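You operate a simulated robot arm through the tools that you are given. There is no shell and no other tool. Be economical: measure what you need, move in short steps, check, and stop when the job is done.

You run a simulated robot arm. Do the job below in one go: nothing can be reset, and whatever is moved stays where it is left.

JOB
Run the hopper down to its red low line, then shut the gate and stop the line.
Fine: the clamp knob is slack; turn the isolator off at the end.

Only the result counts: the job must be done as asked and must still hold three seconds after the hand-in. Knocking over, shifting, dropping, spilling or breaking anything else fails it.

ROBOT AND FRAMES
A 7-joint arm with a fingered hand on a trunk, on a base that drives. Base frame: it is fixed to the floor where the robot stands at the start and does not move with it; the origin is under the middle of the robot, x ahead of it, y to its left, z up. Lengths are in m, angles in degrees, forces in N, time in s.
Its first joint turns from -149.0 to 149.0 degrees. Places, roughly: green hopper [1.6, 0.3, 0.7]; hopper gate lever [1.5, 0.8, 1.1]; hopper isolator [0.7, 0, 1]; hopper start button [0.7, -0.2, 1]; hopper stop button [0.7, -0.3, 1]; signal lamps [0.9, -0.2, 1.1]. Payload 3.5 kg.
The tool frame sits at the grasp point between the pads (the TCP): z along the fingers, y along the line on which they close. The tips reach 0.03 m beyond it. Largest opening 0.104 m; the body of the gripper starts 0.035 m behind the TCP. The gripper is a hand of 4 fingers: y runs from the thumb to the fingers, the wrist lies at [-0.015, -0.11, -0.186] in the tool frame.
Orientation is that of the tool frame in the base frame, as [roll, pitch, yaw] about the fixed x, y, z axes, in that order (R = Rz(yaw) Ry(pitch) Rx(roll)). With the fingers straight down and the wrist toward the robot, the tool's x, y and z point along [0, 1, 0], [1, 0, 0] and [0, 0, -1] of the base frame.

CONTROLS
- The arm moves only by the tool jog_arm. Its argument "increments" is a list of rows, each a list of 6 numbers: the shift along the tool's x, y, z in units of 20 mm (1.0 is 20 mm), then the turn, a rotation vector about the tool's x, y, z in units of 6 degrees (1.0 is 6 degrees). In form: [[dx, dy, dz, rx, ry, rz], ...]. A call has 1 to 20 rows; each row shifts and turns the commanded pose from where the row before left it, along the tool's axes as they then stand. A call with a number of a shift or a turn outside -1 to 1 is refused whole. Each row takes 0.2 s and may step no farther than 0.05 m and 8.6 degrees from the row before; otherwise, the whole call is refused. Where a pose cannot be reached the arm comes as near as it can. A force on the tool above 90 N (or 10 N above the force at the start of the call, whichever is more), or a blocked arm, ends the call early, and 0.2 s more pass. In this call time passes only in rows, and 0.2 s behind the last. It gives the time, the measured TCP pose, the force on the tool (base axes), the opening and the grip force at its end, in the units of the frame above (readings bear some noise), with the torque about the TCP (base axes, N m) and any sound that the robot's microphone picked up.
- Cameras (640 x 400 px; columns grow to the right, rows downward): "scene" is now at [0.0468, 0.159, 1.5591]; the picture's right is [-0.13, -0.99, 0.00], its down [-0.32, 0.04, -0.95] and it looks along [0.94, -0.12, -0.32] (base axes); focal length 260 px, centre (320, 200). "wrist" rides on the gripper at [0.061, -0.092, -0.13] in the tool frame; the picture's right is [-0.81, 0.27, -0.52], its down [-0.53, -0.71, 0.45] and it looks along [-0.24, 0.64, 0.72] (tool axes); focal length 275 px, centre (320, 200). There is no depth. A picture from a camera that has moved, and an enlarged one, comes with that camera's place and axes in the base frame and with its lens.
- snapshot(camera): a new picture of that camera. It takes no simulated time.
- lift_body(by): slides the trunk up (or, below 0, down) by that many m; the arm and the scene camera ride with it, the base frame stays. It gives what a move gives, with no picture.
- drive_base(legs): drives the robot by 1 to 6 legs, each [ahead, left, turn to the left] in m, m and degrees, along the robot's own axes; the way and the turn of a leg run together, so that a leg with both is an arc; at most 1.5 m and 180 degrees a leg. The arm and the cameras ride along, it lands a little off, and it stops where it bumps. It gives what a move gives.
- curl_fingers(index, middle, ring, thumb_bend, thumb_turn): sets how far each is bent, from 0 (flat) to 1 (curled in); at 0.3 the hand is open as for a grip, at 0.7 the pads meet at the TCP. One left out holds its place. A second passes; each finger stops where it meets its share of the squeeze, and holds until it gets a number again. It is the only way to open and close the hand. It gives what a move gives, with no picture; readings hold the bend of each and the force on the fingers (four entries, about 0 where the hand has none), thumb and palm. thumb_turn goes from beside the hand (0) to across from the fingers (1), as for a grip.
- pan_tilt(pan, tilt): turns the head with the scene camera to pan (to the left, within 155 degrees either way) and tilt (down, from -29 to 69), counted from straight ahead of the robot. It gives what a move gives.
- enlarge(camera, box): a new picture of the part [left, top, right, bottom] of that camera's present view, enlarged. It takes no simulated time.
- sign_off(): hands the job in; it is judged then, once.

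Go step by step. Nothing tells you exact positions but the pictures and the camera data: compare them with the known pose of the tool, close in by small moves and look again before you grip or let go. The budget is 120 turns and 78 pictures, counting those below and the enlarged ones. Unless the task says otherwise, let go and move clear before handing in, and close with one line.

The tools are called after "Emit:" as a command line: name --pt "numbers of a row" for each row, then --argument value for the rest, lists and objects as JSON in quotes. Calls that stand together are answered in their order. jog_arm: Moves the arm, as the interface text tells. Its arguments: {"type":"object","properties":{"increments":{"type":"array","items":{"type":"array","items":{"type":"number"}}}},"required":["increments"]} The other tools are called the same way: lift_body (by) slides the trunk up or down; curl_fingers (index, middle, ring, thumb_bend, thumb_turn) moves the fingers one by one; drive_base (legs) drives the base; pan_tilt (pan, tilt) turns the head that bears the scene camera; snapshot (camera) takes a picture; enlarge (camera, box) takes an enlarged picture of a part of a camera's view; sign_off () hands the job in.

At the start:

```text
clock: 0.0
position: [0.6542, 0.0019, 1.4465]
orientation: [-180.0, 0.0, 90.0]
contact_force: [0.1, -0.6, -0.3]
wrist_torque: [0.03, 0.01, 0.01]
width: 0.1033
grip_force: 0.0
shape: jaw
bend: [0.3, 0.3, 0.3, 0.3, 0.98]
finger forces: [0.1, 0.0, 0.1, 0.0, 0.1, 0.0]
trunk travel left (down, up): [-0.568, 0.142]
robot x, y, heading: [-0.0006, 0.0004, -0.3]
head pan, tilt: [-7.5, 18.9]
```

scene: 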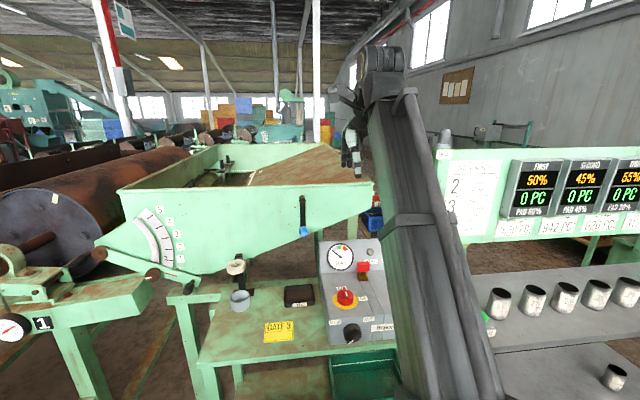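
wrist: 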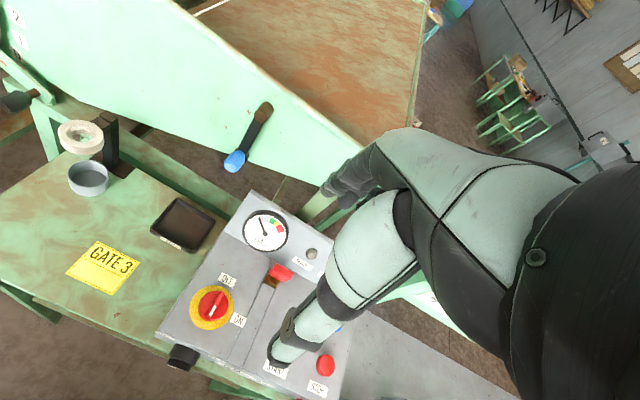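

I see a green hopper with a scale, a control panel with isolator, buttons and gauge, and a blue-ended lever. I'll look closer at the parts before moving.

Emit:
enlarge --camera "scene" --box '[90, 140, 250, 300]'

Emit:
enlarge --camera "scene" --box '[220, 180, 400, 360]'

Emit:
enlarge --camera "wrist" --box '[150, 180, 370, 400]'

Emit:
enlarge --camera "scene" --box '[430, 140, 640, 270]'

```text
2.50 times, centred on (170, 220) of scene
camera zoom: at [0.0468, 0.159, 1.5591], right [-0.13, -0.99, 0.0], down [-0.32, 0.04, -0.95], along [0.94, -0.12, -0.32], focal length 649 px, centre (695, 150)
```

zoom: 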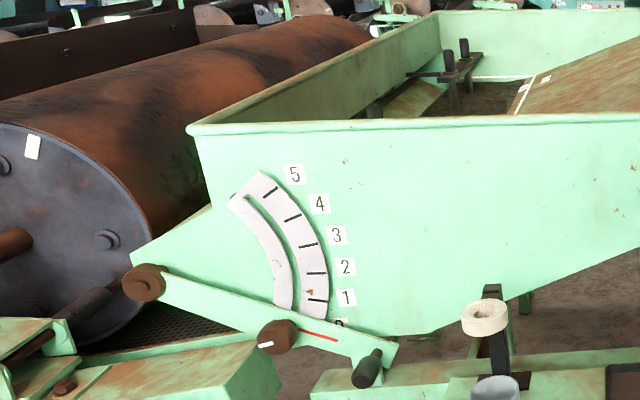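

```text
2.22 times, centred on (310, 270) of scene
camera zoom: at [0.0468, 0.159, 1.5591], right [-0.13, -0.99, 0.0], down [-0.32, 0.04, -0.95], along [0.94, -0.12, -0.32], focal length 577 px, centre (342, 44)
```

zoom: 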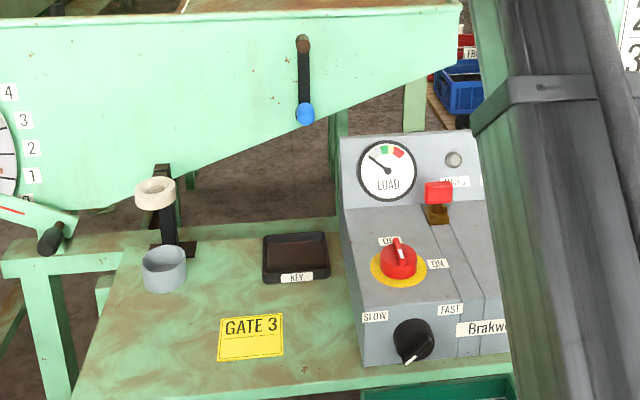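

```text
1.82 times, centred on (260, 290) of wrist
camera zoom: at [0.5621, 0.0634, 1.5776], right [0.28, -0.81, 0.52], down [-0.71, -0.53, -0.45], along [0.64, -0.24, -0.72], focal length 500 px, centre (429, 36)
```

zoom: 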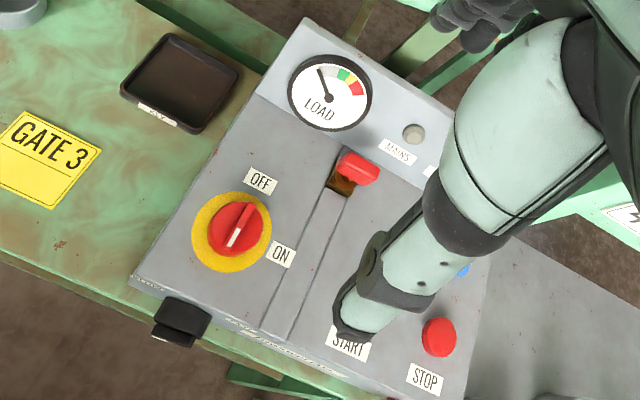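

```text
3.05 times, centred on (535, 205) of scene
camera zoom: at [0.0468, 0.159, 1.5591], right [-0.13, -0.99, 0.0], down [-0.32, 0.04, -0.95], along [0.94, -0.12, -0.32], focal length 791 px, centre (-335, 185)
```

zoom: 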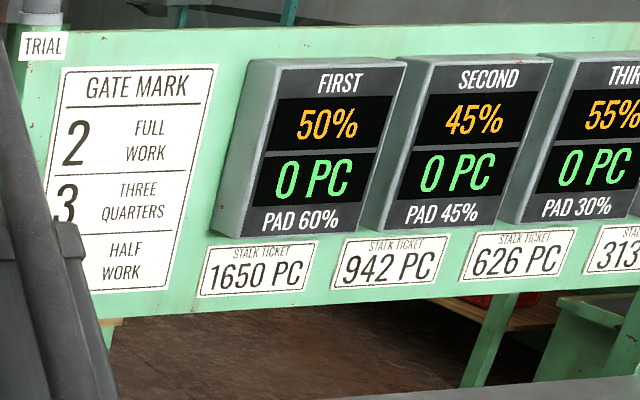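

The arm hides part of the panel and the hopper's inside needs a higher viewpoint. I'll raise the trunk and look again.

Emit:
lift_body --by 0.14

Emit:
pan_tilt --pan 8 --tilt 20

Emit:
enlarge --camera "scene" --box '[160, 100, 480, 300]'

Emit:
snapshot --camera "wrist"

```text
clock: 1.7
position: [0.6546, 0.0017, 1.5871]
orientation: [180.0, 0.0, 90.1]
contact_force: [0.7, 0.0, -0.1]
wrist_torque: [0.07, -0.02, 0.01]
width: 0.1034
grip_force: 0.1
shape: jaw
bend: [0.3, 0.3, 0.3, 0.3, 0.98]
finger forces: [0.0, 0.0, 0.1, 0.0, 0.0, 0.0]
trunk travel left (down, up): [-0.708, 0.002]
robot x, y, heading: [0.0012, -0.0019, 0.1]
head pan, tilt: [-7.5, 18.9]
```

```text
clock: 2.5
position: [0.6548, 0.0015, 1.5864]
orientation: [180.0, 0.1, 90.1]
contact_force: [0.3, -0.5, -0.5]
wrist_torque: [0.0, -0.01, 0.01]
width: 0.1037
grip_force: 0.0
shape: jaw
bend: [0.3, 0.3, 0.3, 0.3, 0.98]
finger forces: [0.1, 0.0, 0.1, 0.0, 0.0, 0.0]
trunk travel left (down, up): [-0.708, 0.002]
robot x, y, heading: [-0.0009, 0.0004, 0.1]
head pan, tilt: [8.0, 20.0]
```

```text
2.00 times, centred on (320, 200) of scene
camera zoom: at [0.0466, 0.184, 1.6973], right [0.14, -0.99, 0.0], down [-0.34, -0.05, -0.94], along [0.93, 0.13, -0.34], focal length 519 px, centre (320, 200)
```

zoom: 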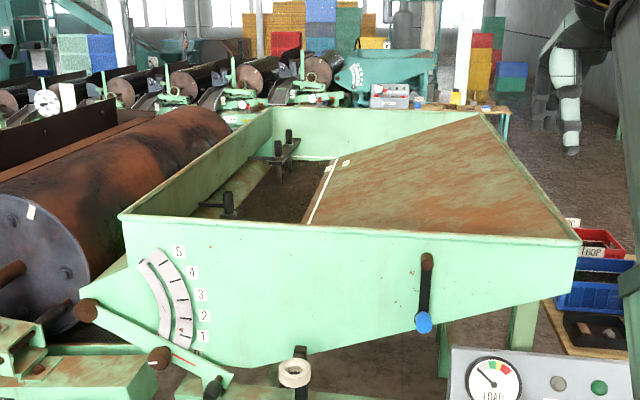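

```text
70 pictures are left
camera wrist: at [0.5621, 0.0634, 1.7176], right [0.28, -0.81, 0.52], down [-0.71, -0.53, -0.45], along [0.64, -0.24, -0.72], focal length 275 px, centre (320, 200)
```

wrist: 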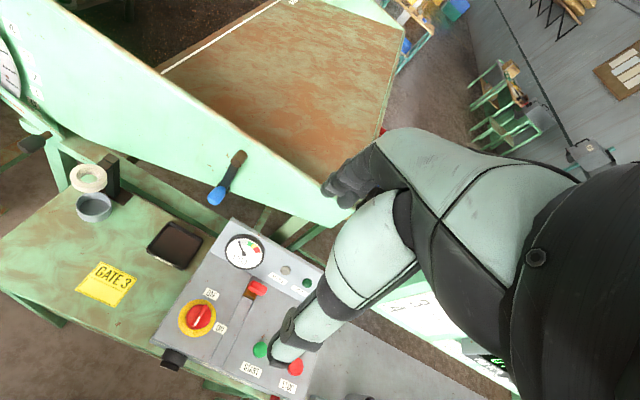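

The hopper interior shows a white line on the sloping floor. I'll zoom in for the red mark and the clamp knobs.

Emit:
enlarge --camera "scene" --box '[260, 155, 360, 218]'

Emit:
enlarge --camera "scene" --box '[180, 200, 320, 300]'

Emit:
enlarge --camera "wrist" --box '[150, 220, 330, 400]'

Emit:
snapshot --camera "scene"

```text
6.35 times, centred on (310, 186) of scene
camera zoom: at [0.0466, 0.184, 1.6973], right [0.14, -0.99, 0.0], down [-0.34, -0.05, -0.94], along [0.93, 0.13, -0.34], focal length 1647 px, centre (384, 286)
```

zoom: 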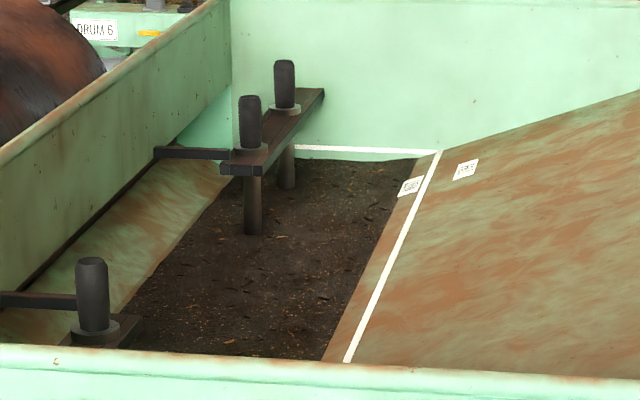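

```text
4.00 times, centred on (250, 250) of scene
camera zoom: at [0.0466, 0.184, 1.6973], right [0.14, -0.99, 0.0], down [-0.34, -0.05, -0.94], along [0.93, 0.13, -0.34], focal length 1038 px, centre (600, 0)
```

zoom: 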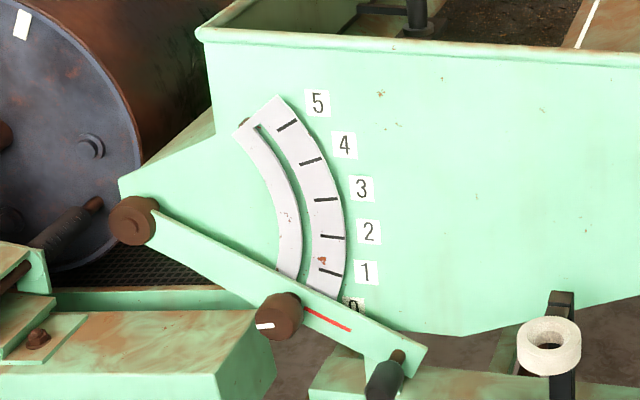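

```text
2.22 times, centred on (240, 310) of wrist
camera zoom: at [0.5621, 0.0634, 1.7176], right [0.28, -0.81, 0.52], down [-0.71, -0.53, -0.45], along [0.64, -0.24, -0.72], focal length 612 px, centre (498, -44)
```

zoom: 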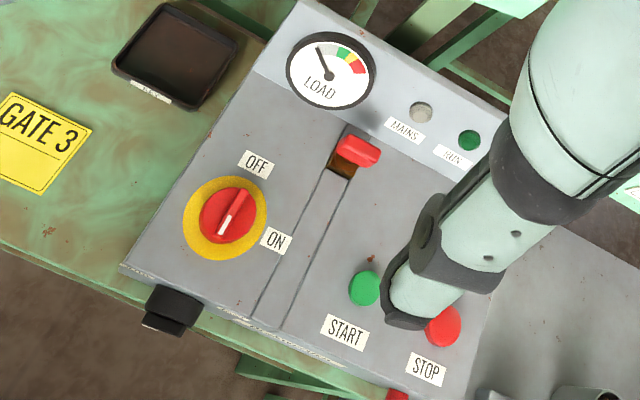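

```text
66 pictures are left
camera scene: at [0.0466, 0.184, 1.6973], right [0.14, -0.99, 0.0], down [-0.34, -0.05, -0.94], along [0.93, 0.13, -0.34], focal length 260 px, centre (320, 200)
```

scene: 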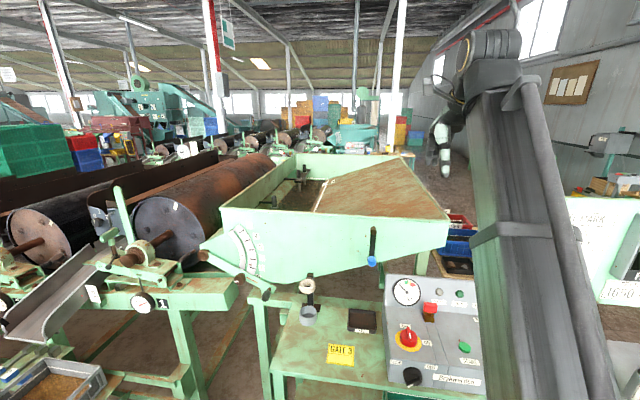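

Mains lamp looks dark and the gate lever is at 0. I'll read the remaining labels.

Emit:
enlarge --camera "scene" --box '[380, 270, 490, 395]'

Emit:
enlarge --camera "scene" --box '[315, 170, 345, 190]'

Emit:
enlarge --camera "scene" --box '[230, 260, 390, 370]'

```text
3.20 times, centred on (435, 332) of scene
camera zoom: at [0.0466, 0.184, 1.6973], right [0.14, -0.99, 0.0], down [-0.34, -0.05, -0.94], along [0.93, 0.13, -0.34], focal length 830 px, centre (-48, -224)
```

zoom: 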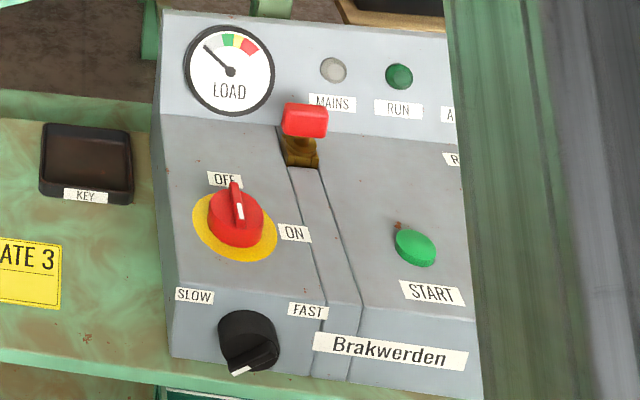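

```text
16.00 times, centred on (330, 180) of scene
camera zoom: at [0.0466, 0.184, 1.6973], right [0.14, -0.99, 0.0], down [-0.34, -0.05, -0.94], along [0.93, 0.13, -0.34], focal length 4151 px, centre (160, 520)
```

zoom: 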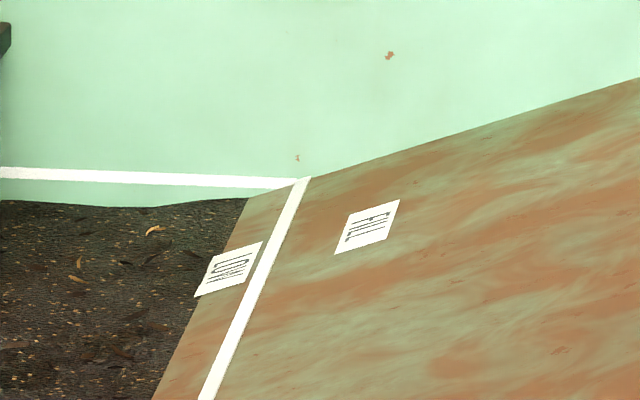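

```text
3.64 times, centred on (310, 315) of scene
camera zoom: at [0.0466, 0.184, 1.6973], right [0.14, -0.99, 0.0], down [-0.34, -0.05, -0.94], along [0.93, 0.13, -0.34], focal length 944 px, centre (356, -218)
```

zoom: 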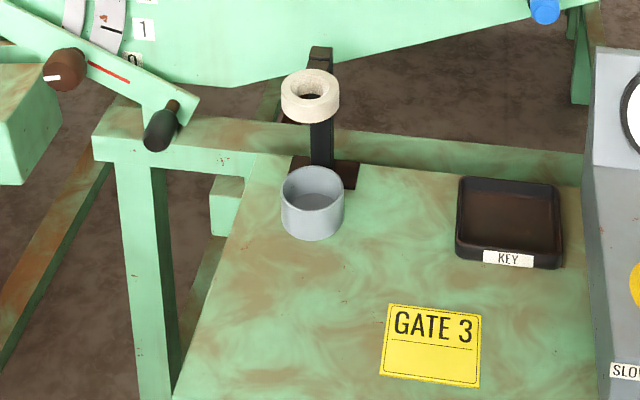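

The yellow card says GATE 3 (gate mark to run at), and everything is off with the gate at 0. I estimate the lever handle near [1.0, 0.57, 0.88], so I'll stand at about (0.12, 0.3), from where lever and panel should both be in reach.

Emit:
drive_base --legs '[[0, 0.3, 0], [0.1, 0, 0]]'

Emit:
pan_tilt --pan -10 --tilt 35

Emit:
snapshot --camera "scene"

Emit:
snapshot --camera "wrist"

```text
clock: 5.2
position: [0.7567, 0.3021, 1.5854]
orientation: [-179.9, 0.1, 90.2]
contact_force: [-0.6, -0.4, 0.9]
wrist_torque: [0.05, 0.04, 0.03]
width: 0.1037
grip_force: 0.1
shape: jaw
bend: [0.3, 0.3, 0.3, 0.3, 0.98]
finger forces: [0.0, 0.0, 0.0, 0.0, 0.0, 0.0]
trunk travel left (down, up): [-0.708, 0.002]
robot x, y, heading: [0.0993, 0.2967, 0.2]
head pan, tilt: [8.0, 20.0]
```

```text
clock: 6.0
position: [0.7563, 0.3005, 1.5867]
orientation: [-179.9, 0.0, 90.2]
contact_force: [0.8, 0.4, -1.1]
wrist_torque: [-0.01, -0.02, -0.05]
width: 0.1038
grip_force: 0.1
shape: jaw
bend: [0.3, 0.3, 0.3, 0.3, 0.98]
finger forces: [0.0, 0.1, 0.0, 0.0, 0.1, 0.0]
trunk travel left (down, up): [-0.708, 0.002]
robot x, y, heading: [0.0993, 0.2993, -0.0]
head pan, tilt: [-10.0, 35.0]
```

```text
62 pictures are left
camera scene: at [0.1419, 0.4548, 1.6735], right [-0.17, -0.99, 0.0], down [-0.56, 0.1, -0.82], along [0.81, -0.14, -0.57], focal length 260 px, centre (320, 200)
```

scene: 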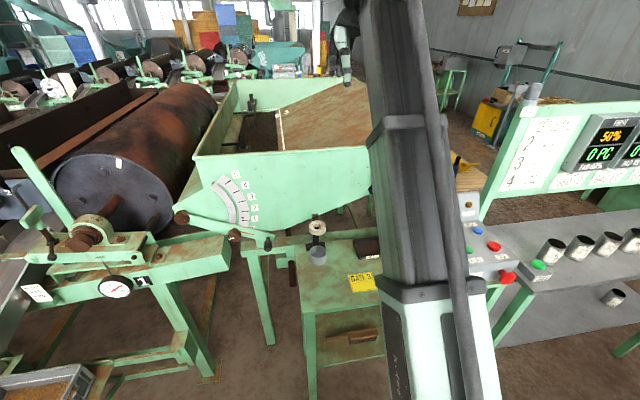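

```text
61 pictures are left
camera wrist: at [0.6632, 0.363, 1.7174], right [0.28, -0.81, 0.52], down [-0.71, -0.53, -0.45], along [0.64, -0.24, -0.72], focal length 275 px, centre (320, 200)
```

wrist: 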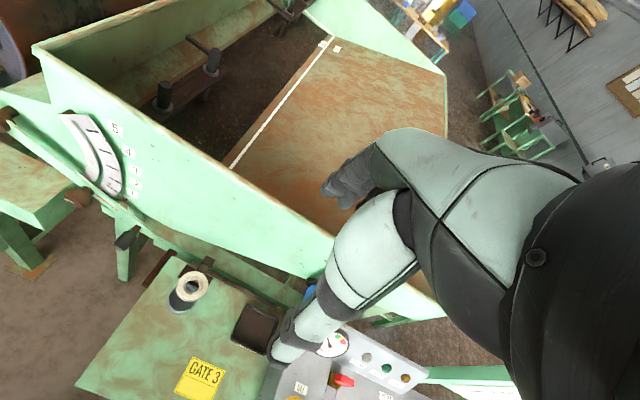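

Handle triangulates to about [0.89, 0.53, 0.97], lever pivot about [0.96, 0.83, 1.08]. Next I bring the hand above the panel for a close look at isolator and buttons.

Emit:
jog_arm --pt "-1 -0.4 0.6 0 0 0" --pt "-1 -0.4 0.6 0 0 0" --pt "-1 -0.4 0.6 0 0 0" --pt "-1 -0.4 0.6 0 0 0" --pt "-1 -0.4 0.6 0 0 0" --pt "-1 -0.4 0.6 0 0 0" --pt "-1 -0.4 0.6 0 0 0" --pt "-1 -0.4 0.6 0 0 0" --pt "-1 -0.4 0.6 0 0 0" --pt "-1 -0.4 0.6 0 0 0" --pt "-1 -0.4 0.6 0 0 0" --pt "-1 -0.4 0.6 0 0 0" --pt "-1 -0.4 0.6 0 0 0" --pt "-1 -0.4 0.6 0 0 0" --pt "-1 -0.4 0.6 0 0 0"

Emit:
pan_tilt --pan -25 --tilt 35

Emit:
snapshot --camera "wrist"

Emit:
snapshot --camera "scene"

```text
clock: 9.2
position: [0.6345, -0.0001, 1.4071]
orientation: [-180.0, 0.0, 90.2]
contact_force: [-0.6, -0.1, 0.1]
wrist_torque: [0.01, -0.03, 0.0]
width: 0.1037
grip_force: 0.0
shape: jaw
bend: [0.3, 0.3, 0.3, 0.3, 0.98]
finger forces: [0.0, 0.0, 0.0, 0.0, 0.1, 0.1]
trunk travel left (down, up): [-0.708, 0.002]
robot x, y, heading: [0.0973, 0.2991, 0.2]
head pan, tilt: [-10.0, 35.0]
```

```text
clock: 10.0
position: [0.6354, -0.0007, 1.4076]
orientation: [-179.9, 0.0, 90.1]
contact_force: [0.2, 0.3, 0.4]
wrist_torque: [-0.01, -0.01, -0.04]
width: 0.1039
grip_force: 0.1
shape: jaw
bend: [0.3, 0.3, 0.3, 0.3, 0.98]
finger forces: [0.0, 0.0, 0.1, 0.1, 0.0, 0.0]
trunk travel left (down, up): [-0.708, 0.002]
robot x, y, heading: [0.1022, 0.303, -0.3]
head pan, tilt: [-25.0, 35.0]
```

```text
60 pictures are left
camera wrist: at [0.5433, 0.0619, 1.5386], right [0.28, -0.81, 0.52], down [-0.71, -0.53, -0.45], along [0.64, -0.24, -0.72], focal length 275 px, centre (320, 200)
```

wrist: 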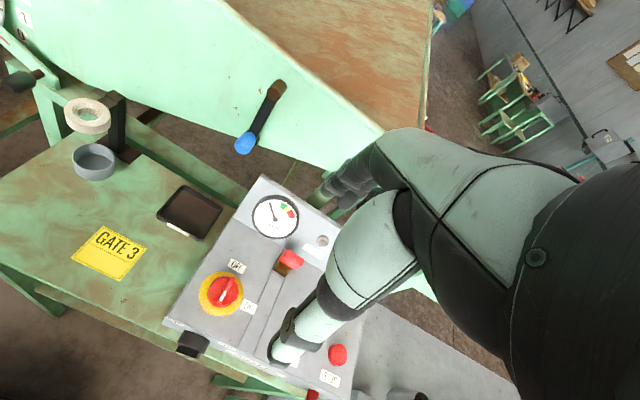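

```text
59 pictures are left
camera scene: at [0.1348, 0.4327, 1.6734], right [-0.42, -0.91, 0.0], down [-0.52, 0.24, -0.82], along [0.74, -0.34, -0.57], focal length 260 px, centre (320, 200)
```

scene: 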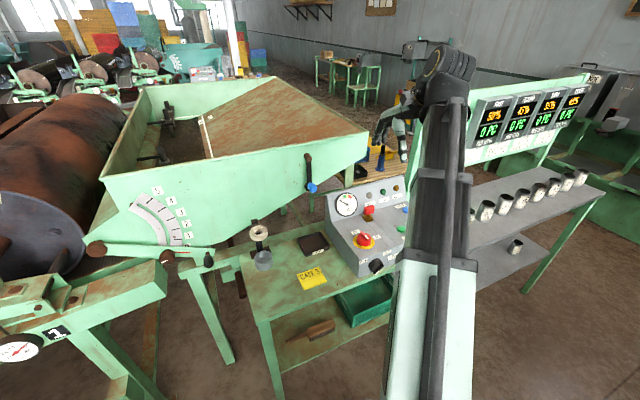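

The scene camera now sees hopper interior and most of the panel. I zoom in on the panel.

Emit:
enlarge --camera "scene" --box '[315, 175, 425, 285]'

Emit:
enlarge --camera "wrist" --box '[160, 170, 380, 400]'

```text
3.64 times, centred on (370, 230) of scene
camera zoom: at [0.1348, 0.4327, 1.6734], right [-0.42, -0.91, 0.0], down [-0.52, 0.24, -0.82], along [0.74, -0.34, -0.57], focal length 944 px, centre (138, 91)
```

zoom: 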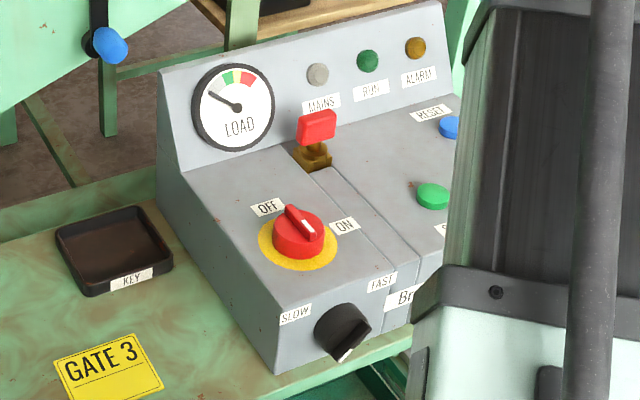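

```text
1.74 times, centred on (270, 285) of wrist
camera zoom: at [0.5433, 0.0619, 1.5386], right [0.28, -0.81, 0.52], down [-0.71, -0.53, -0.45], along [0.64, -0.24, -0.72], focal length 479 px, centre (407, 52)
```

zoom: 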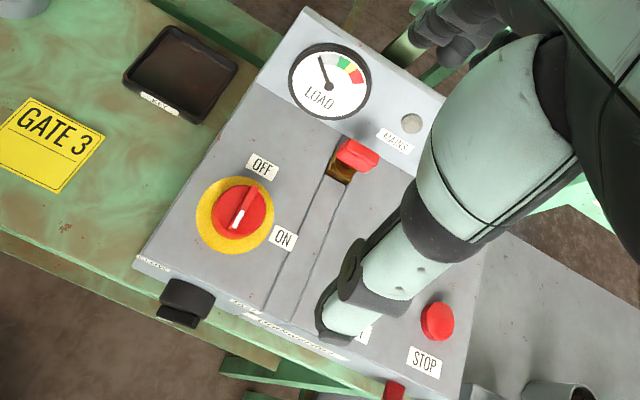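

The panel top is nearly level at z≈0.99; isolator at about [0.694, 0.0, 1.01], ridge pointing to OFF, ON a quarter turn clockwise. I descend and yaw the hand so the fingers will straddle the ridge.

Emit:
jog_arm --pt "0 0 0.5 0 0 -1" --pt "0 0 0.5 0 0 -1" --pt "0 0 0.5 0 0 -1" --pt "0 0 0.5 0 0 -1" --pt "0 0 0.5 0 0 -1" --pt "0 0 0.5 0 0 -1" --pt "0 0 0.5 0 0 -1" --pt "0 0 0.5 0 0 -1" --pt "0 0 0.5 0 0 -1" --pt "0 0 0.5 0 0 -1" --pt "0 0 0.5 0 0 -1" --pt "0 0 0.5 0 0 -1" --pt "0 0 0.5 0 0 -1" --pt "0 0 0.5 0 0 -1" --pt "0 0 0.5 0 0 -1" --pt "-1 0 0 0 0 0" --pt "-1 0 0 0 0 0" --pt "-1 0 0 0 0 0"

Emit:
snapshot --camera "wrist"

Emit:
snapshot --camera "scene"

```text
clock: 11.6
position: [0.6363, 0.0019, 1.3421]
orientation: [179.8, -0.2, 128.5]
contact_force: [24.0, -47.9, 30.9]
wrist_torque: [6.24, 7.03, 6.11]
width: 0.1037
grip_force: 0.0
shape: jaw
bend: [0.3, 0.3, 0.3, 0.3, 0.98]
finger forces: [0.0, 0.0, 0.0, 0.0, 0.0, 0.0]
trunk travel left (down, up): [-0.708, 0.002]
robot x, y, heading: [0.1015, 0.2997, 0.5]
head pan, tilt: [-25.0, 35.0]
stopped in row 7: the force on the tool passed its limit at 156 N (the readings are from after the stop); the commanded pose is now the measured one
```

```text
56 pictures are left
camera wrist: at [0.526, -0.0082, 1.4728], right [0.72, -0.47, 0.52], down [-0.23, -0.86, -0.46], along [0.66, 0.21, -0.72], focal length 275 px, centre (320, 200)
```

wrist: 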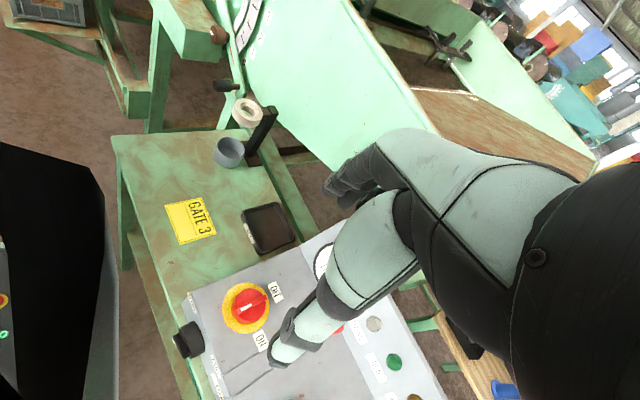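

```text
55 pictures are left
camera scene: at [0.1347, 0.4328, 1.6734], right [-0.42, -0.91, 0.0], down [-0.52, 0.24, -0.82], along [0.74, -0.35, -0.57], focal length 260 px, centre (320, 200)
```

scene: 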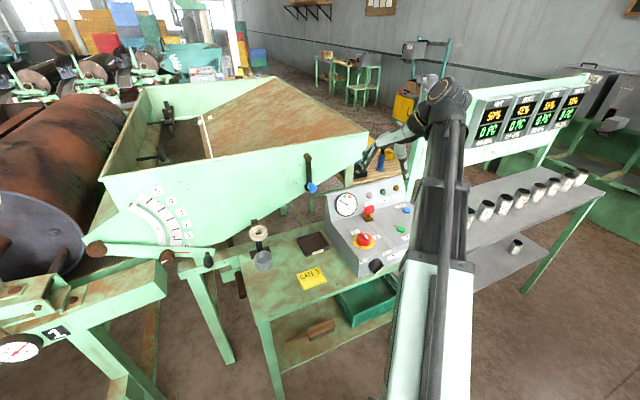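

The arm folded onto itself near its inner reach. I'll undo that yaw, and stand back so the panel lies about 0.78 m ahead.

Emit:
jog_arm --pt "0 0 -0.5 0 0 1" --pt "0 0 -0.5 0 0 1" --pt "0 0 -0.5 0 0 1" --pt "0 0 -0.5 0 0 1" --pt "0 0 -0.5 0 0 1" --pt "0 0 -0.5 0 0 1" --pt "0 0 0 0 0 0.4"

Emit:
drive_base --legs '[[-0.18, 0, 0], [0, -0.3, 0]]'

```text
clock: 13.2
position: [0.6371, 0.0, 1.4009]
orientation: [-180.0, -0.2, 90.0]
contact_force: [-0.3, -0.2, 0.6]
wrist_torque: [0.01, 0.02, -0.01]
width: 0.1037
grip_force: 0.1
shape: jaw
bend: [0.3, 0.3, 0.3, 0.3, 0.98]
finger forces: [0.0, 0.1, 0.2, 0.0, 0.0, 0.0]
trunk travel left (down, up): [-0.708, 0.002]
robot x, y, heading: [0.1023, 0.3001, -0.0]
head pan, tilt: [-25.0, 35.0]
```

```text
clock: 16.4
position: [0.4574, -0.3079, 1.4]
orientation: [180.0, -0.3, 90.0]
contact_force: [-0.2, -0.2, -0.2]
wrist_torque: [0.0, 0.0, 0.04]
width: 0.1035
grip_force: 0.0
shape: jaw
bend: [0.3, 0.3, 0.3, 0.3, 0.98]
finger forces: [0.1, 0.0, 0.0, 0.1, 0.1, 0.0]
trunk travel left (down, up): [-0.708, 0.002]
robot x, y, heading: [-0.0763, -0.0063, 0.2]
head pan, tilt: [-25.0, 35.0]
```

Now I swing the hand over the isolator at safe height.

Emit:
jog_arm --pt "0.96 0.74 0.3 0 0 0" --pt "0.96 0.74 0.3 0 0 0" --pt "0.96 0.74 0.3 0 0 0" --pt "0.96 0.74 0.3 0 0 0" --pt "0.96 0.74 0.3 0 0 0" --pt "0.96 0.74 0.3 0 0 0" --pt "0.96 0.74 0.3 0 0 0" --pt "0.96 0.74 0.3 0 0 0" --pt "0.96 0.74 0.3 0 0 0" --pt "0.96 0.74 0.3 0 0 0" --pt "0.96 0.74 0.3 0 0 0" --pt "0.96 0.74 0.3 0 0 0" --pt "0.96 0.74 0.3 0 0 0" --pt "0.96 0.74 0.3 0 0 0" --pt "0.96 0.74 0.3 0 0 0" --pt "0.96 0.74 0.3 0 0 0"

Emit:
jog_arm --pt "0 0 0 0 0 -1" --pt "0 0 0 0 0 -1" --pt "0 0 0 0 0 -1" --pt "0 0 0 0 0 -1" --pt "0 0 0 0 0 -1" --pt "0 0 0 0 0 -1" --pt "0 0 0 0 0 -1" --pt "0 0 0 0 0 -1" --pt "0 0 0 0 0 -1" --pt "0 0 0 0 0 -1" --pt "0 0 0 0 0 -1" --pt "0 0 0 0 0 -1" --pt "0 0 0 0 0 -1" --pt "0 0 0 0 0 -1" --pt "0 0 0 0 0 -1"

Emit:
pan_tilt --pan 0 --tilt 35

Emit:
snapshot --camera "wrist"

Emit:
snapshot --camera "scene"

```text
clock: 19.8
position: [0.6943, 0.0023, 1.3055]
orientation: [179.8, -0.3, 90.0]
contact_force: [-0.2, 0.0, -0.1]
wrist_torque: [0.0, -0.02, 0.0]
width: 0.1038
grip_force: 0.0
shape: jaw
bend: [0.3, 0.3, 0.3, 0.3, 0.98]
finger forces: [0.0, 0.0, 0.1, 0.0, 0.1, 0.0]
trunk travel left (down, up): [-0.708, 0.002]
robot x, y, heading: [-0.0782, -0.0077, 0.1]
head pan, tilt: [-25.0, 35.0]
```

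```text
clock: 22.6
position: [0.6956, 0.0023, 1.3071]
orientation: [179.4, 0.0, 167.3]
contact_force: [38.9, -23.0, 23.0]
wrist_torque: [1.35, 7.58, 5.61]
width: 0.1037
grip_force: 0.0
shape: jaw
bend: [0.3, 0.3, 0.3, 0.3, 0.98]
finger forces: [0.0, 0.1, 0.0, 0.0, 0.0, 0.0]
trunk travel left (down, up): [-0.708, 0.002]
robot x, y, heading: [-0.0757, -0.0037, -0.1]
head pan, tilt: [-25.0, 35.0]
stopped in row 14: the force on the tool passed its limit at 150 N (the readings are from after the stop); the commanded pose is now the measured one
```

```text
clock: 23.5
position: [0.6966, 0.0015, 1.307]
orientation: [179.5, -0.2, 167.0]
contact_force: [34.6, -8.6, 10.1]
wrist_torque: [0.32, 5.79, 3.86]
width: 0.1038
grip_force: 0.0
shape: jaw
bend: [0.3, 0.3, 0.3, 0.3, 0.98]
finger forces: [0.1, 0.1, 0.0, 0.0, 0.0, 0.1]
trunk travel left (down, up): [-0.708, 0.002]
robot x, y, heading: [-0.0809, -0.0096, -0.0]
head pan, tilt: [0.0, 35.0]
```

```text
54 pictures are left
camera wrist: at [0.6158, -0.0744, 1.4378], right [0.85, 0.08, 0.52], down [0.36, -0.81, -0.46], along [0.38, 0.58, -0.72], focal length 275 px, centre (320, 200)
```

wrist: 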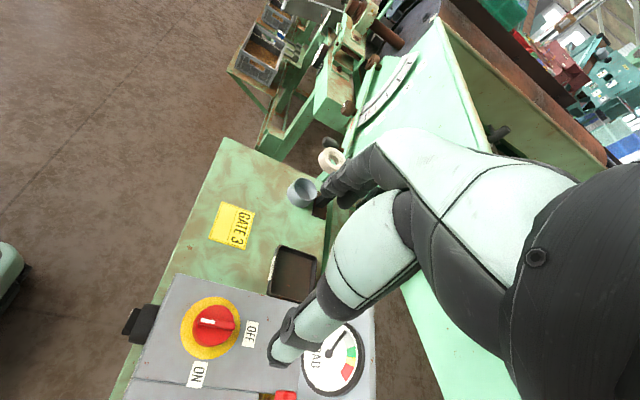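

```text
53 pictures are left
camera scene: at [-0.0355, 0.1642, 1.6734], right [0.0, -1.0, 0.0], down [-0.57, 0.0, -0.82], along [0.82, 0.0, -0.57], focal length 260 px, centre (320, 200)
```

scene: 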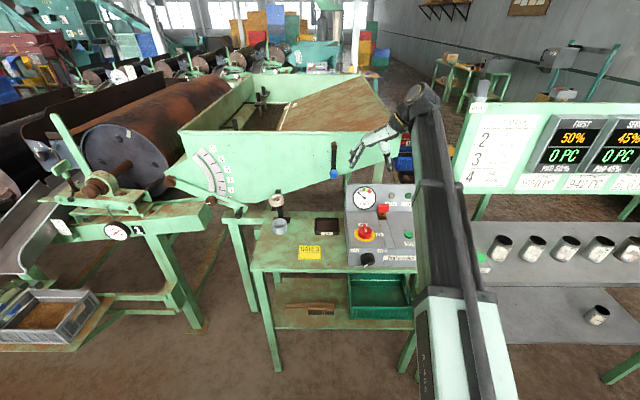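

Wrist yaw is limited to about ±75° around the arm's direction, and the ridge sits about 12° left of straight ahead. If I stand further right, the arm points left and the needed yaw range (192°→102°) fits. First rotate back and retract.

Emit:
jog_arm --pt "0 0 -0.5 0 0 1" --pt "0 0 -0.5 0 0 1" --pt "0 0 -0.5 0 0 1" --pt "0 0 -0.5 0 0 1" --pt "0 0 0 0 0 1" --pt "0 0 0 0 0 1" --pt "0 0 0 0 0 1" --pt "0 0 0 0 0 1" --pt "0 0 0 0 0 1" --pt "0 0 0 0 0 1" --pt "0 0 0 0 0 1" --pt "0 0 0 0 0 1" --pt "0 0 0 0 0 0.8" --pt "0 -1 0 0 0 0" --pt "0 -1 0 0 0 0" --pt "0 -1 0 0 0 0" --pt "0 -1 0 0 0 0" --pt "0 -1 0 0 0 0" --pt "0 -1 0 0 0 0" --pt "0 -1 0 0 0 0"

Emit:
drive_base --legs '[[0, -0.44, 0], [0.1, 0, 0]]'

```text
clock: 27.7
position: [0.5559, 0.0017, 1.3457]
orientation: [180.0, -0.6, 90.3]
contact_force: [0.3, -0.4, 0.2]
wrist_torque: [0.02, 0.01, 0.01]
width: 0.1039
grip_force: 0.1
shape: jaw
bend: [0.3, 0.3, 0.3, 0.3, 0.98]
finger forces: [0.1, 0.1, 0.0, 0.1, 0.1, 0.0]
trunk travel left (down, up): [-0.708, 0.002]
robot x, y, heading: [-0.0786, -0.0078, 0.2]
head pan, tilt: [0.0, 35.0]
```

```text
clock: 31.1
position: [0.6603, -0.441, 1.3457]
orientation: [-179.9, -0.4, 90.5]
contact_force: [1.5, 0.4, -0.6]
wrist_torque: [0.01, 0.04, -0.03]
width: 0.1037
grip_force: 0.0
shape: jaw
bend: [0.3, 0.3, 0.3, 0.3, 0.98]
finger forces: [0.2, 0.0, 0.0, 0.0, 0.0, 0.0]
trunk travel left (down, up): [-0.708, 0.002]
robot x, y, heading: [0.0199, -0.4517, 0.2]
head pan, tilt: [0.0, 35.0]
```

Now swing left over the isolator and then yaw.

Emit:
jog_arm --pt "1 0.09 0.2 0 0 0" --pt "1 0.09 0.2 0 0 0" --pt "1 0.09 0.2 0 0 0" --pt "1 0.09 0.2 0 0 0" --pt "1 0.09 0.2 0 0 0" --pt "1 0.09 0.2 0 0 0" --pt "1 0.09 0.2 0 0 0" --pt "1 0.09 0.2 0 0 0" --pt "1 0.09 0.2 0 0 0" --pt "1 0.09 0.2 0 0 0" --pt "1 0.09 0.2 0 0 0" --pt "1 0.09 0.2 0 0 0" --pt "1 0.09 0.2 0 0 0" --pt "1 0.09 0.2 0 0 0" --pt "1 0.09 0.2 0 0 0" --pt "1 0.09 0.2 0 0 0" --pt "1 0.09 0.2 0 0 0" --pt "1 0.09 0.2 0 0 0" --pt "1 0.09 0.2 0 0 0" --pt "1 0.09 0.2 0 0 0"

Emit:
jog_arm --pt "1 0 0 0 0 0" --pt "1 0 0 0 0 0" --pt "0 0 0 0 0 -1" --pt "0 0 0 0 0 -1" --pt "0 0 0 0 0 -1" --pt "0 0 0 0 0 -1" --pt "0 0 0 0 0 -1" --pt "0 0 0 0 0 -1" --pt "0 0 0 0 0 -1" --pt "0 0 0 0 0 -1" --pt "0 0 0 0 0 -1" --pt "0 0 0 0 0 -1" --pt "0 0 0 0 0 -1" --pt "0 0 0 0 0 -1" --pt "0 0 0 0 0 -1" --pt "0 0 0 0 0 -1" --pt "0 0 0 0 0 -1" --pt "0 0 0 0 0 -1"

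Emit:
snapshot --camera "wrist"

Emit:
snapshot --camera "scene"

```text
clock: 35.3
position: [0.6901, -0.0411, 1.2708]
orientation: [180.0, -0.6, 90.5]
contact_force: [0.4, 0.5, -0.8]
wrist_torque: [0.01, 0.02, 0.0]
width: 0.1038
grip_force: 0.0
shape: jaw
bend: [0.3, 0.3, 0.3, 0.3, 0.98]
finger forces: [0.1, 0.1, 0.0, 0.0, 0.0, 0.1]
trunk travel left (down, up): [-0.708, 0.002]
robot x, y, heading: [0.019, -0.4482, 0.1]
head pan, tilt: [0.0, 35.0]
```

```text
clock: 39.1
position: [0.6903, -0.0018, 1.2711]
orientation: [179.5, 0.1, -173.4]
contact_force: [-0.2, -0.2, -0.6]
wrist_torque: [-0.02, -0.02, 0.01]
width: 0.1037
grip_force: 0.0
shape: jaw
bend: [0.3, 0.3, 0.3, 0.3, 0.98]
finger forces: [0.0, 0.0, 0.0, 0.1, 0.0, 0.1]
trunk travel left (down, up): [-0.708, 0.002]
robot x, y, heading: [0.0212, -0.45, 0.2]
head pan, tilt: [0.0, 35.0]
```

```text
52 pictures are left
camera wrist: at [0.6395, -0.0994, 1.4005], right [0.77, 0.36, 0.52], down [0.61, -0.64, -0.46], along [0.17, 0.68, -0.72], focal length 275 px, centre (320, 200)
```

wrist: 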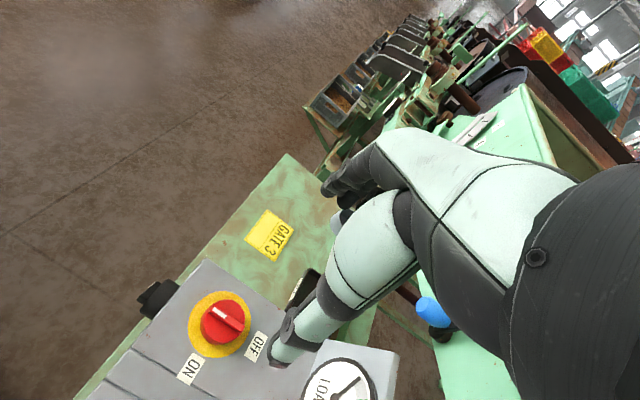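

```text
51 pictures are left
camera scene: at [0.0659, -0.28, 1.6734], right [0.0, -1.0, 0.0], down [-0.57, 0.0, -0.82], along [0.82, 0.0, -0.57], focal length 260 px, centre (320, 200)
```

scene: 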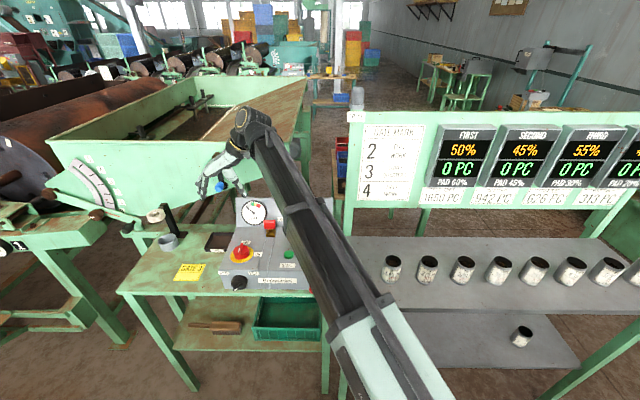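

Yaw 187° works and the isolator lies just under the TCP at about [0.697, -0.005]. I descend in a check step.

Emit:
jog_arm --pt "-0.3 -0.15 1 0 0 0" --pt "0 0 1 0 0 0" --pt "0 0 1 0 0 0" --pt "0 0 1 0 0 0" --pt "0 0 1 0 0 0" --pt "0 0 1 0 0 0" --pt "0 0 1 0 0 0" --pt "0 0 1 0 0 0" --pt "0 0 1 0 0 0" --pt "0 0 1 0 0 0"

Emit:
snapshot --camera "wrist"

Emit:
enlarge --camera "scene" --box '[170, 160, 330, 300]'

```text
clock: 41.3
position: [0.6976, -0.0005, 1.0711]
orientation: [179.5, -0.1, -173.5]
contact_force: [-0.9, 1.1, -0.5]
wrist_torque: [-0.01, 0.0, -0.01]
width: 0.1038
grip_force: 0.1
shape: jaw
bend: [0.3, 0.3, 0.3, 0.3, 0.98]
finger forces: [0.0, 0.1, 0.0, 0.0, 0.0, 0.0]
trunk travel left (down, up): [-0.708, 0.002]
robot x, y, heading: [0.0259, -0.4526, 0.0]
head pan, tilt: [0.0, 35.0]
```

```text
50 pictures are left
camera wrist: at [0.6464, -0.0989, 1.2012], right [0.77, 0.36, 0.52], down [0.61, -0.64, -0.46], along [0.17, 0.67, -0.72], focal length 275 px, centre (320, 200)
```

wrist: 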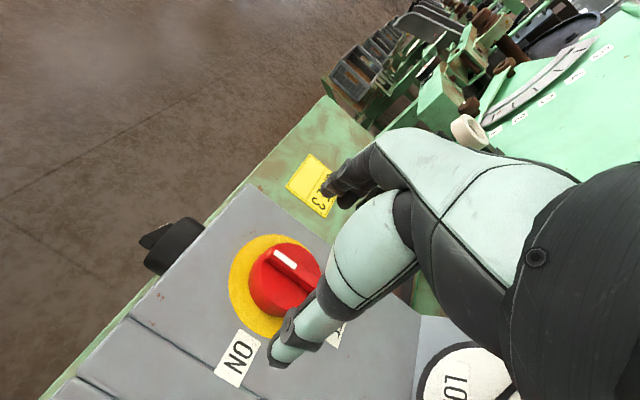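

```text
2.86 times, centred on (250, 230) of scene
camera zoom: at [0.0659, -0.2799, 1.6734], right [0.0, -1.0, 0.0], down [-0.57, 0.0, -0.82], along [0.82, 0.0, -0.57], focal length 741 px, centre (520, 114)
```

zoom: 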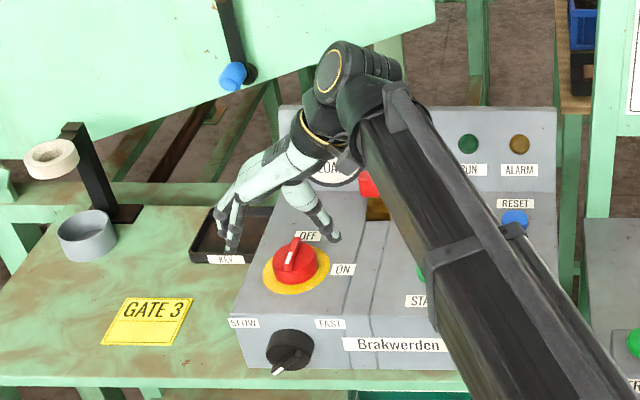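

Knob centre is about [0.698, -0.006], ridge top about z 1.035. I centre, lower so fingertips clear the knob body, and close on the ridge.

Emit:
jog_arm --pt "0 -0.3 0.5 0 0 -0.8" --pt "0 0 0.4 0 0 0"

Emit:
curl_fingers --index 0.55 --middle 0.55 --ring 0.55 --thumb_bend 0.55

Emit:
snapshot --camera "wrist"

Emit:
enlarge --camera "scene" --box '[200, 190, 280, 270]'

```text
clock: 41.9
position: [0.6985, -0.0073, 1.053]
orientation: [179.4, 0.1, -168.7]
contact_force: [-0.3, 0.8, -0.2]
wrist_torque: [0.03, 0.01, 0.02]
width: 0.1038
grip_force: 0.0
shape: jaw
bend: [0.3, 0.3, 0.3, 0.3, 0.98]
finger forces: [0.1, 0.1, 0.0, 0.0, 0.0, 0.0]
trunk travel left (down, up): [-0.708, 0.002]
robot x, y, heading: [0.0227, -0.4514, -0.1]
head pan, tilt: [0.0, 35.0]
```

```text
clock: 42.9
position: [0.699, -0.007, 1.0543]
orientation: [179.5, 0.1, -168.6]
contact_force: [-1.0, -0.7, 0.1]
wrist_torque: [-0.02, -0.02, 0.0]
width: 0.0419
grip_force: 0.6
shape: fingers
bend: [0.54, 0.55, 0.55, 0.54, 0.98]
finger forces: [0.5, 0.0, 0.0, 0.1, 0.6, 0.0]
trunk travel left (down, up): [-0.708, 0.002]
robot x, y, heading: [0.0222, -0.4501, 0.0]
head pan, tilt: [0.0, 35.0]
```

```text
48 pictures are left
camera wrist: at [0.6556, -0.1092, 1.184], right [0.74, 0.42, 0.52], down [0.66, -0.59, -0.46], along [0.11, 0.69, -0.72], focal length 275 px, centre (320, 200)
```

wrist: 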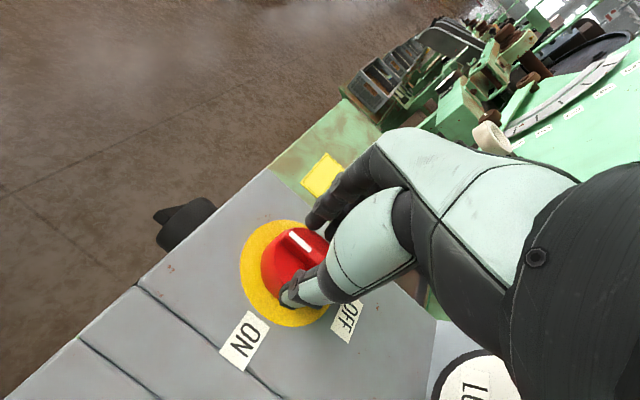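

```text
5.00 times, centred on (240, 230) of scene
camera zoom: at [0.0657, -0.2801, 1.6734], right [0.0, -1.0, 0.0], down [-0.57, 0.0, -0.82], along [0.82, 0.0, -0.57], focal length 1297 px, centre (720, 50)
```

zoom: 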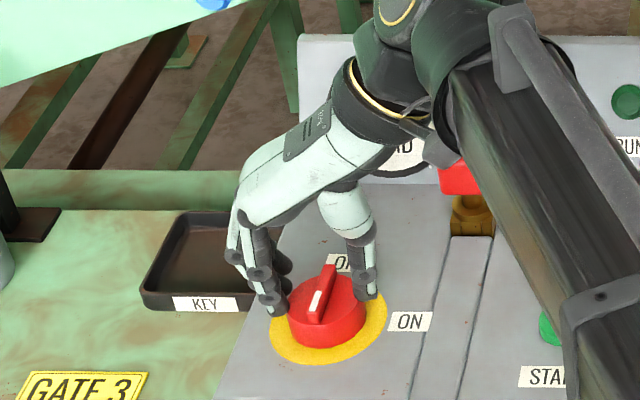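

The fingers straddle the knob with first contact. I'll squeeze further and check forces.

Emit:
curl_fingers --index 0.75 --middle 0.75 --ring 0.75 --thumb_bend 0.7

Emit:
enlarge --camera "scene" --box '[200, 190, 280, 270]'

```text
clock: 43.9
position: [0.6976, -0.0046, 1.054]
orientation: [179.6, 0.1, -168.7]
contact_force: [2.3, 11.5, 9.1]
wrist_torque: [0.49, -0.07, -0.02]
width: 0.028
grip_force: 13.9
shape: fingers
bend: [0.6, 0.59, 0.75, 0.61, 0.97]
finger forces: [9.4, 11.0, 0.0, 0.0, 7.8, 0.0]
trunk travel left (down, up): [-0.708, 0.002]
robot x, y, heading: [0.0223, -0.4509, 0.0]
head pan, tilt: [0.0, 35.0]
```

```text
5.00 times, centred on (240, 230) of scene
camera zoom: at [0.0652, -0.279, 1.6734], right [0.0, -1.0, 0.0], down [-0.57, 0.0, -0.82], along [0.82, 0.0, -0.57], focal length 1297 px, centre (720, 50)
```

zoom: 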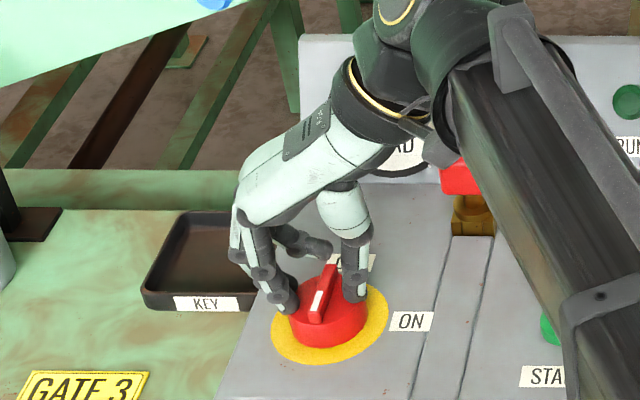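

Index, middle and thumb hold the knob. Now turn it clockwise a quarter turn.

Emit:
jog_arm --pt "0 0 0 0 0 1" --pt "0 0 0 0 0 1" --pt "0 0 0 0 0 1" --pt "0 0 0 0 0 1" --pt "0 0 0 0 0 1" --pt "0 0 0 0 0 1" --pt "0 0 0 0 0 1" --pt "0 0 0 0 0 1" --pt "0 0 0 0 0 1" --pt "0 0 0 0 0 1" --pt "0 0 0 0 0 1" --pt "0 0 0 0 0 1" --pt "0 0 0 0 0 1" --pt "0 0 0 0 0 1" --pt "0 0 0 0 0 1"

Emit:
enlarge --camera "scene" --box '[200, 170, 330, 300]'

```text
clock: 47.1
position: [0.6978, -0.0079, 1.0548]
orientation: [179.7, -0.5, 101.2]
contact_force: [15.4, 4.8, 18.4]
wrist_torque: [0.09, -0.96, 0.09]
width: 0.0277
grip_force: 19.8
shape: fingers
bend: [0.58, 0.56, 0.75, 0.62, 0.98]
finger forces: [12.1, 20.1, 0.0, 0.0, 6.8, 0.1]
trunk travel left (down, up): [-0.708, 0.002]
robot x, y, heading: [0.0235, -0.4519, 0.1]
head pan, tilt: [0.0, 35.0]
```

```text
3.08 times, centred on (265, 235) of scene
camera zoom: at [0.0661, -0.2807, 1.6735], right [0.0, -1.0, 0.0], down [-0.57, 0.0, -0.82], along [0.82, 0.0, -0.57], focal length 798 px, centre (489, 92)
```

zoom: 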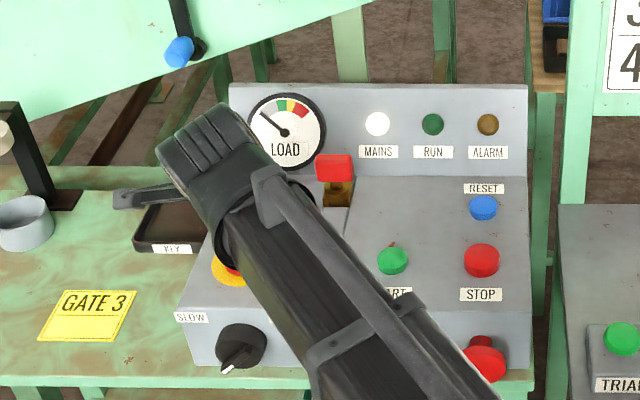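

MAINS is lit. I release, rise, close the hand into a blunt tip, and move above START at about [0.689, -0.173].

Emit:
curl_fingers --index 0.3 --middle 0.3 --ring 0.3 --thumb_bend 0.3

Emit:
jog_arm --pt "0 0 -1 0 0 0" --pt "0 0 -1 0 0 0" --pt "0 0 -1 0 0 0" --pt "0 0 -1 0 0 0" --pt "-1 0 0 0 0 0.5" --pt "-1 0 0 0 0 0.5" --pt "-1 0 0 0 0 0.5" --pt "-1 0 0 0 0 0.4" --pt "-1 0 0 0 0 0" --pt "-1 0 0 0 0 0" --pt "-1 0 0 0 0 0" --pt "-1 0 0 0 0 0"

Emit:
curl_fingers --index 0.7 --middle 0.7 --ring 0.7 --thumb_bend 0.7

Emit:
snapshot --camera "wrist"

Emit:
enlarge --camera "scene" --box '[200, 150, 360, 300]'

```text
clock: 48.1
position: [0.6971, -0.0075, 1.0527]
orientation: [179.9, -0.5, 101.3]
contact_force: [0.5, -0.4, 0.8]
wrist_torque: [0.0, -0.03, 0.02]
width: 0.1028
grip_force: 0.0
shape: fingers
bend: [0.3, 0.3, 0.3, 0.3, 0.98]
finger forces: [0.0, 0.2, 0.1, 0.0, 0.0, 0.0]
trunk travel left (down, up): [-0.708, 0.002]
robot x, y, heading: [0.026, -0.4537, -0.0]
head pan, tilt: [0.0, 35.0]
```

```text
clock: 50.7
position: [0.7067, -0.1678, 1.1323]
orientation: [180.0, -0.5, 89.8]
contact_force: [-0.2, 0.3, -0.7]
wrist_torque: [0.06, -0.01, -0.01]
width: 0.1026
grip_force: 0.2
shape: fingers
bend: [0.3, 0.3, 0.3, 0.3, 0.98]
finger forces: [0.1, 0.1, 0.1, 0.0, 0.0, 0.0]
trunk travel left (down, up): [-0.708, 0.002]
robot x, y, heading: [0.0228, -0.4502, -0.0]
head pan, tilt: [0.0, 35.0]
```

```text
clock: 51.7
position: [0.7082, -0.1684, 1.13]
orientation: [180.0, -0.5, 89.9]
contact_force: [0.0, 0.3, -1.3]
wrist_torque: [0.03, 0.02, 0.01]
width: 0.0015
grip_force: 0.0
shape: fingers
bend: [0.7, 0.7, 0.7, 0.7, 0.98]
finger forces: [0.0, 0.0, 0.0, 0.0, 0.0, 0.0]
trunk travel left (down, up): [-0.708, 0.002]
robot x, y, heading: [0.0248, -0.451, 0.2]
head pan, tilt: [0.0, 35.0]
```

```text
44 pictures are left
camera wrist: at [0.615, -0.1061, 1.2624], right [0.27, -0.82, 0.51], down [-0.71, -0.53, -0.46], along [0.64, -0.24, -0.73], focal length 275 px, centre (320, 200)
```

wrist: 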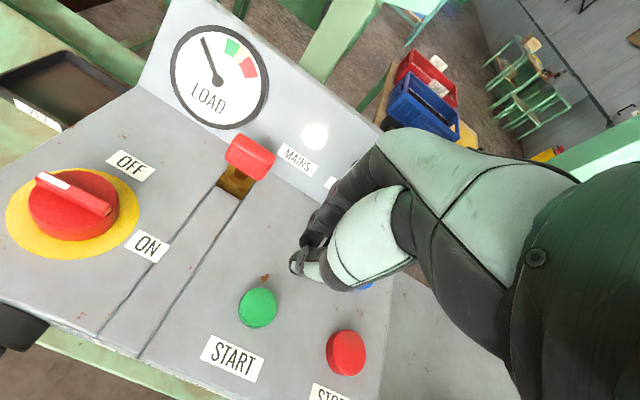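

```text
2.67 times, centred on (280, 225) of scene
camera zoom: at [0.0657, -0.2801, 1.6734], right [0.0, -1.0, 0.0], down [-0.57, 0.0, -0.82], along [0.82, 0.0, -0.57], focal length 692 px, centre (427, 133)
```

zoom: 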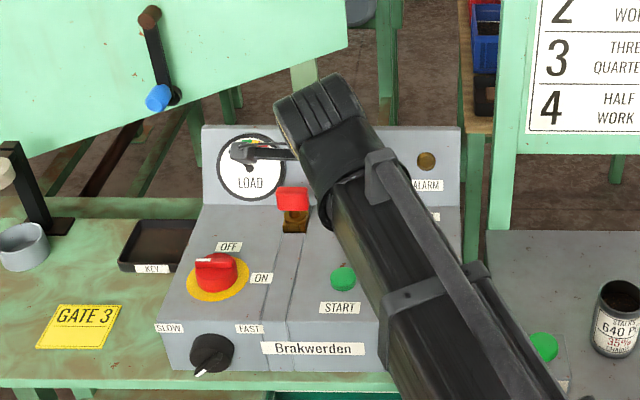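

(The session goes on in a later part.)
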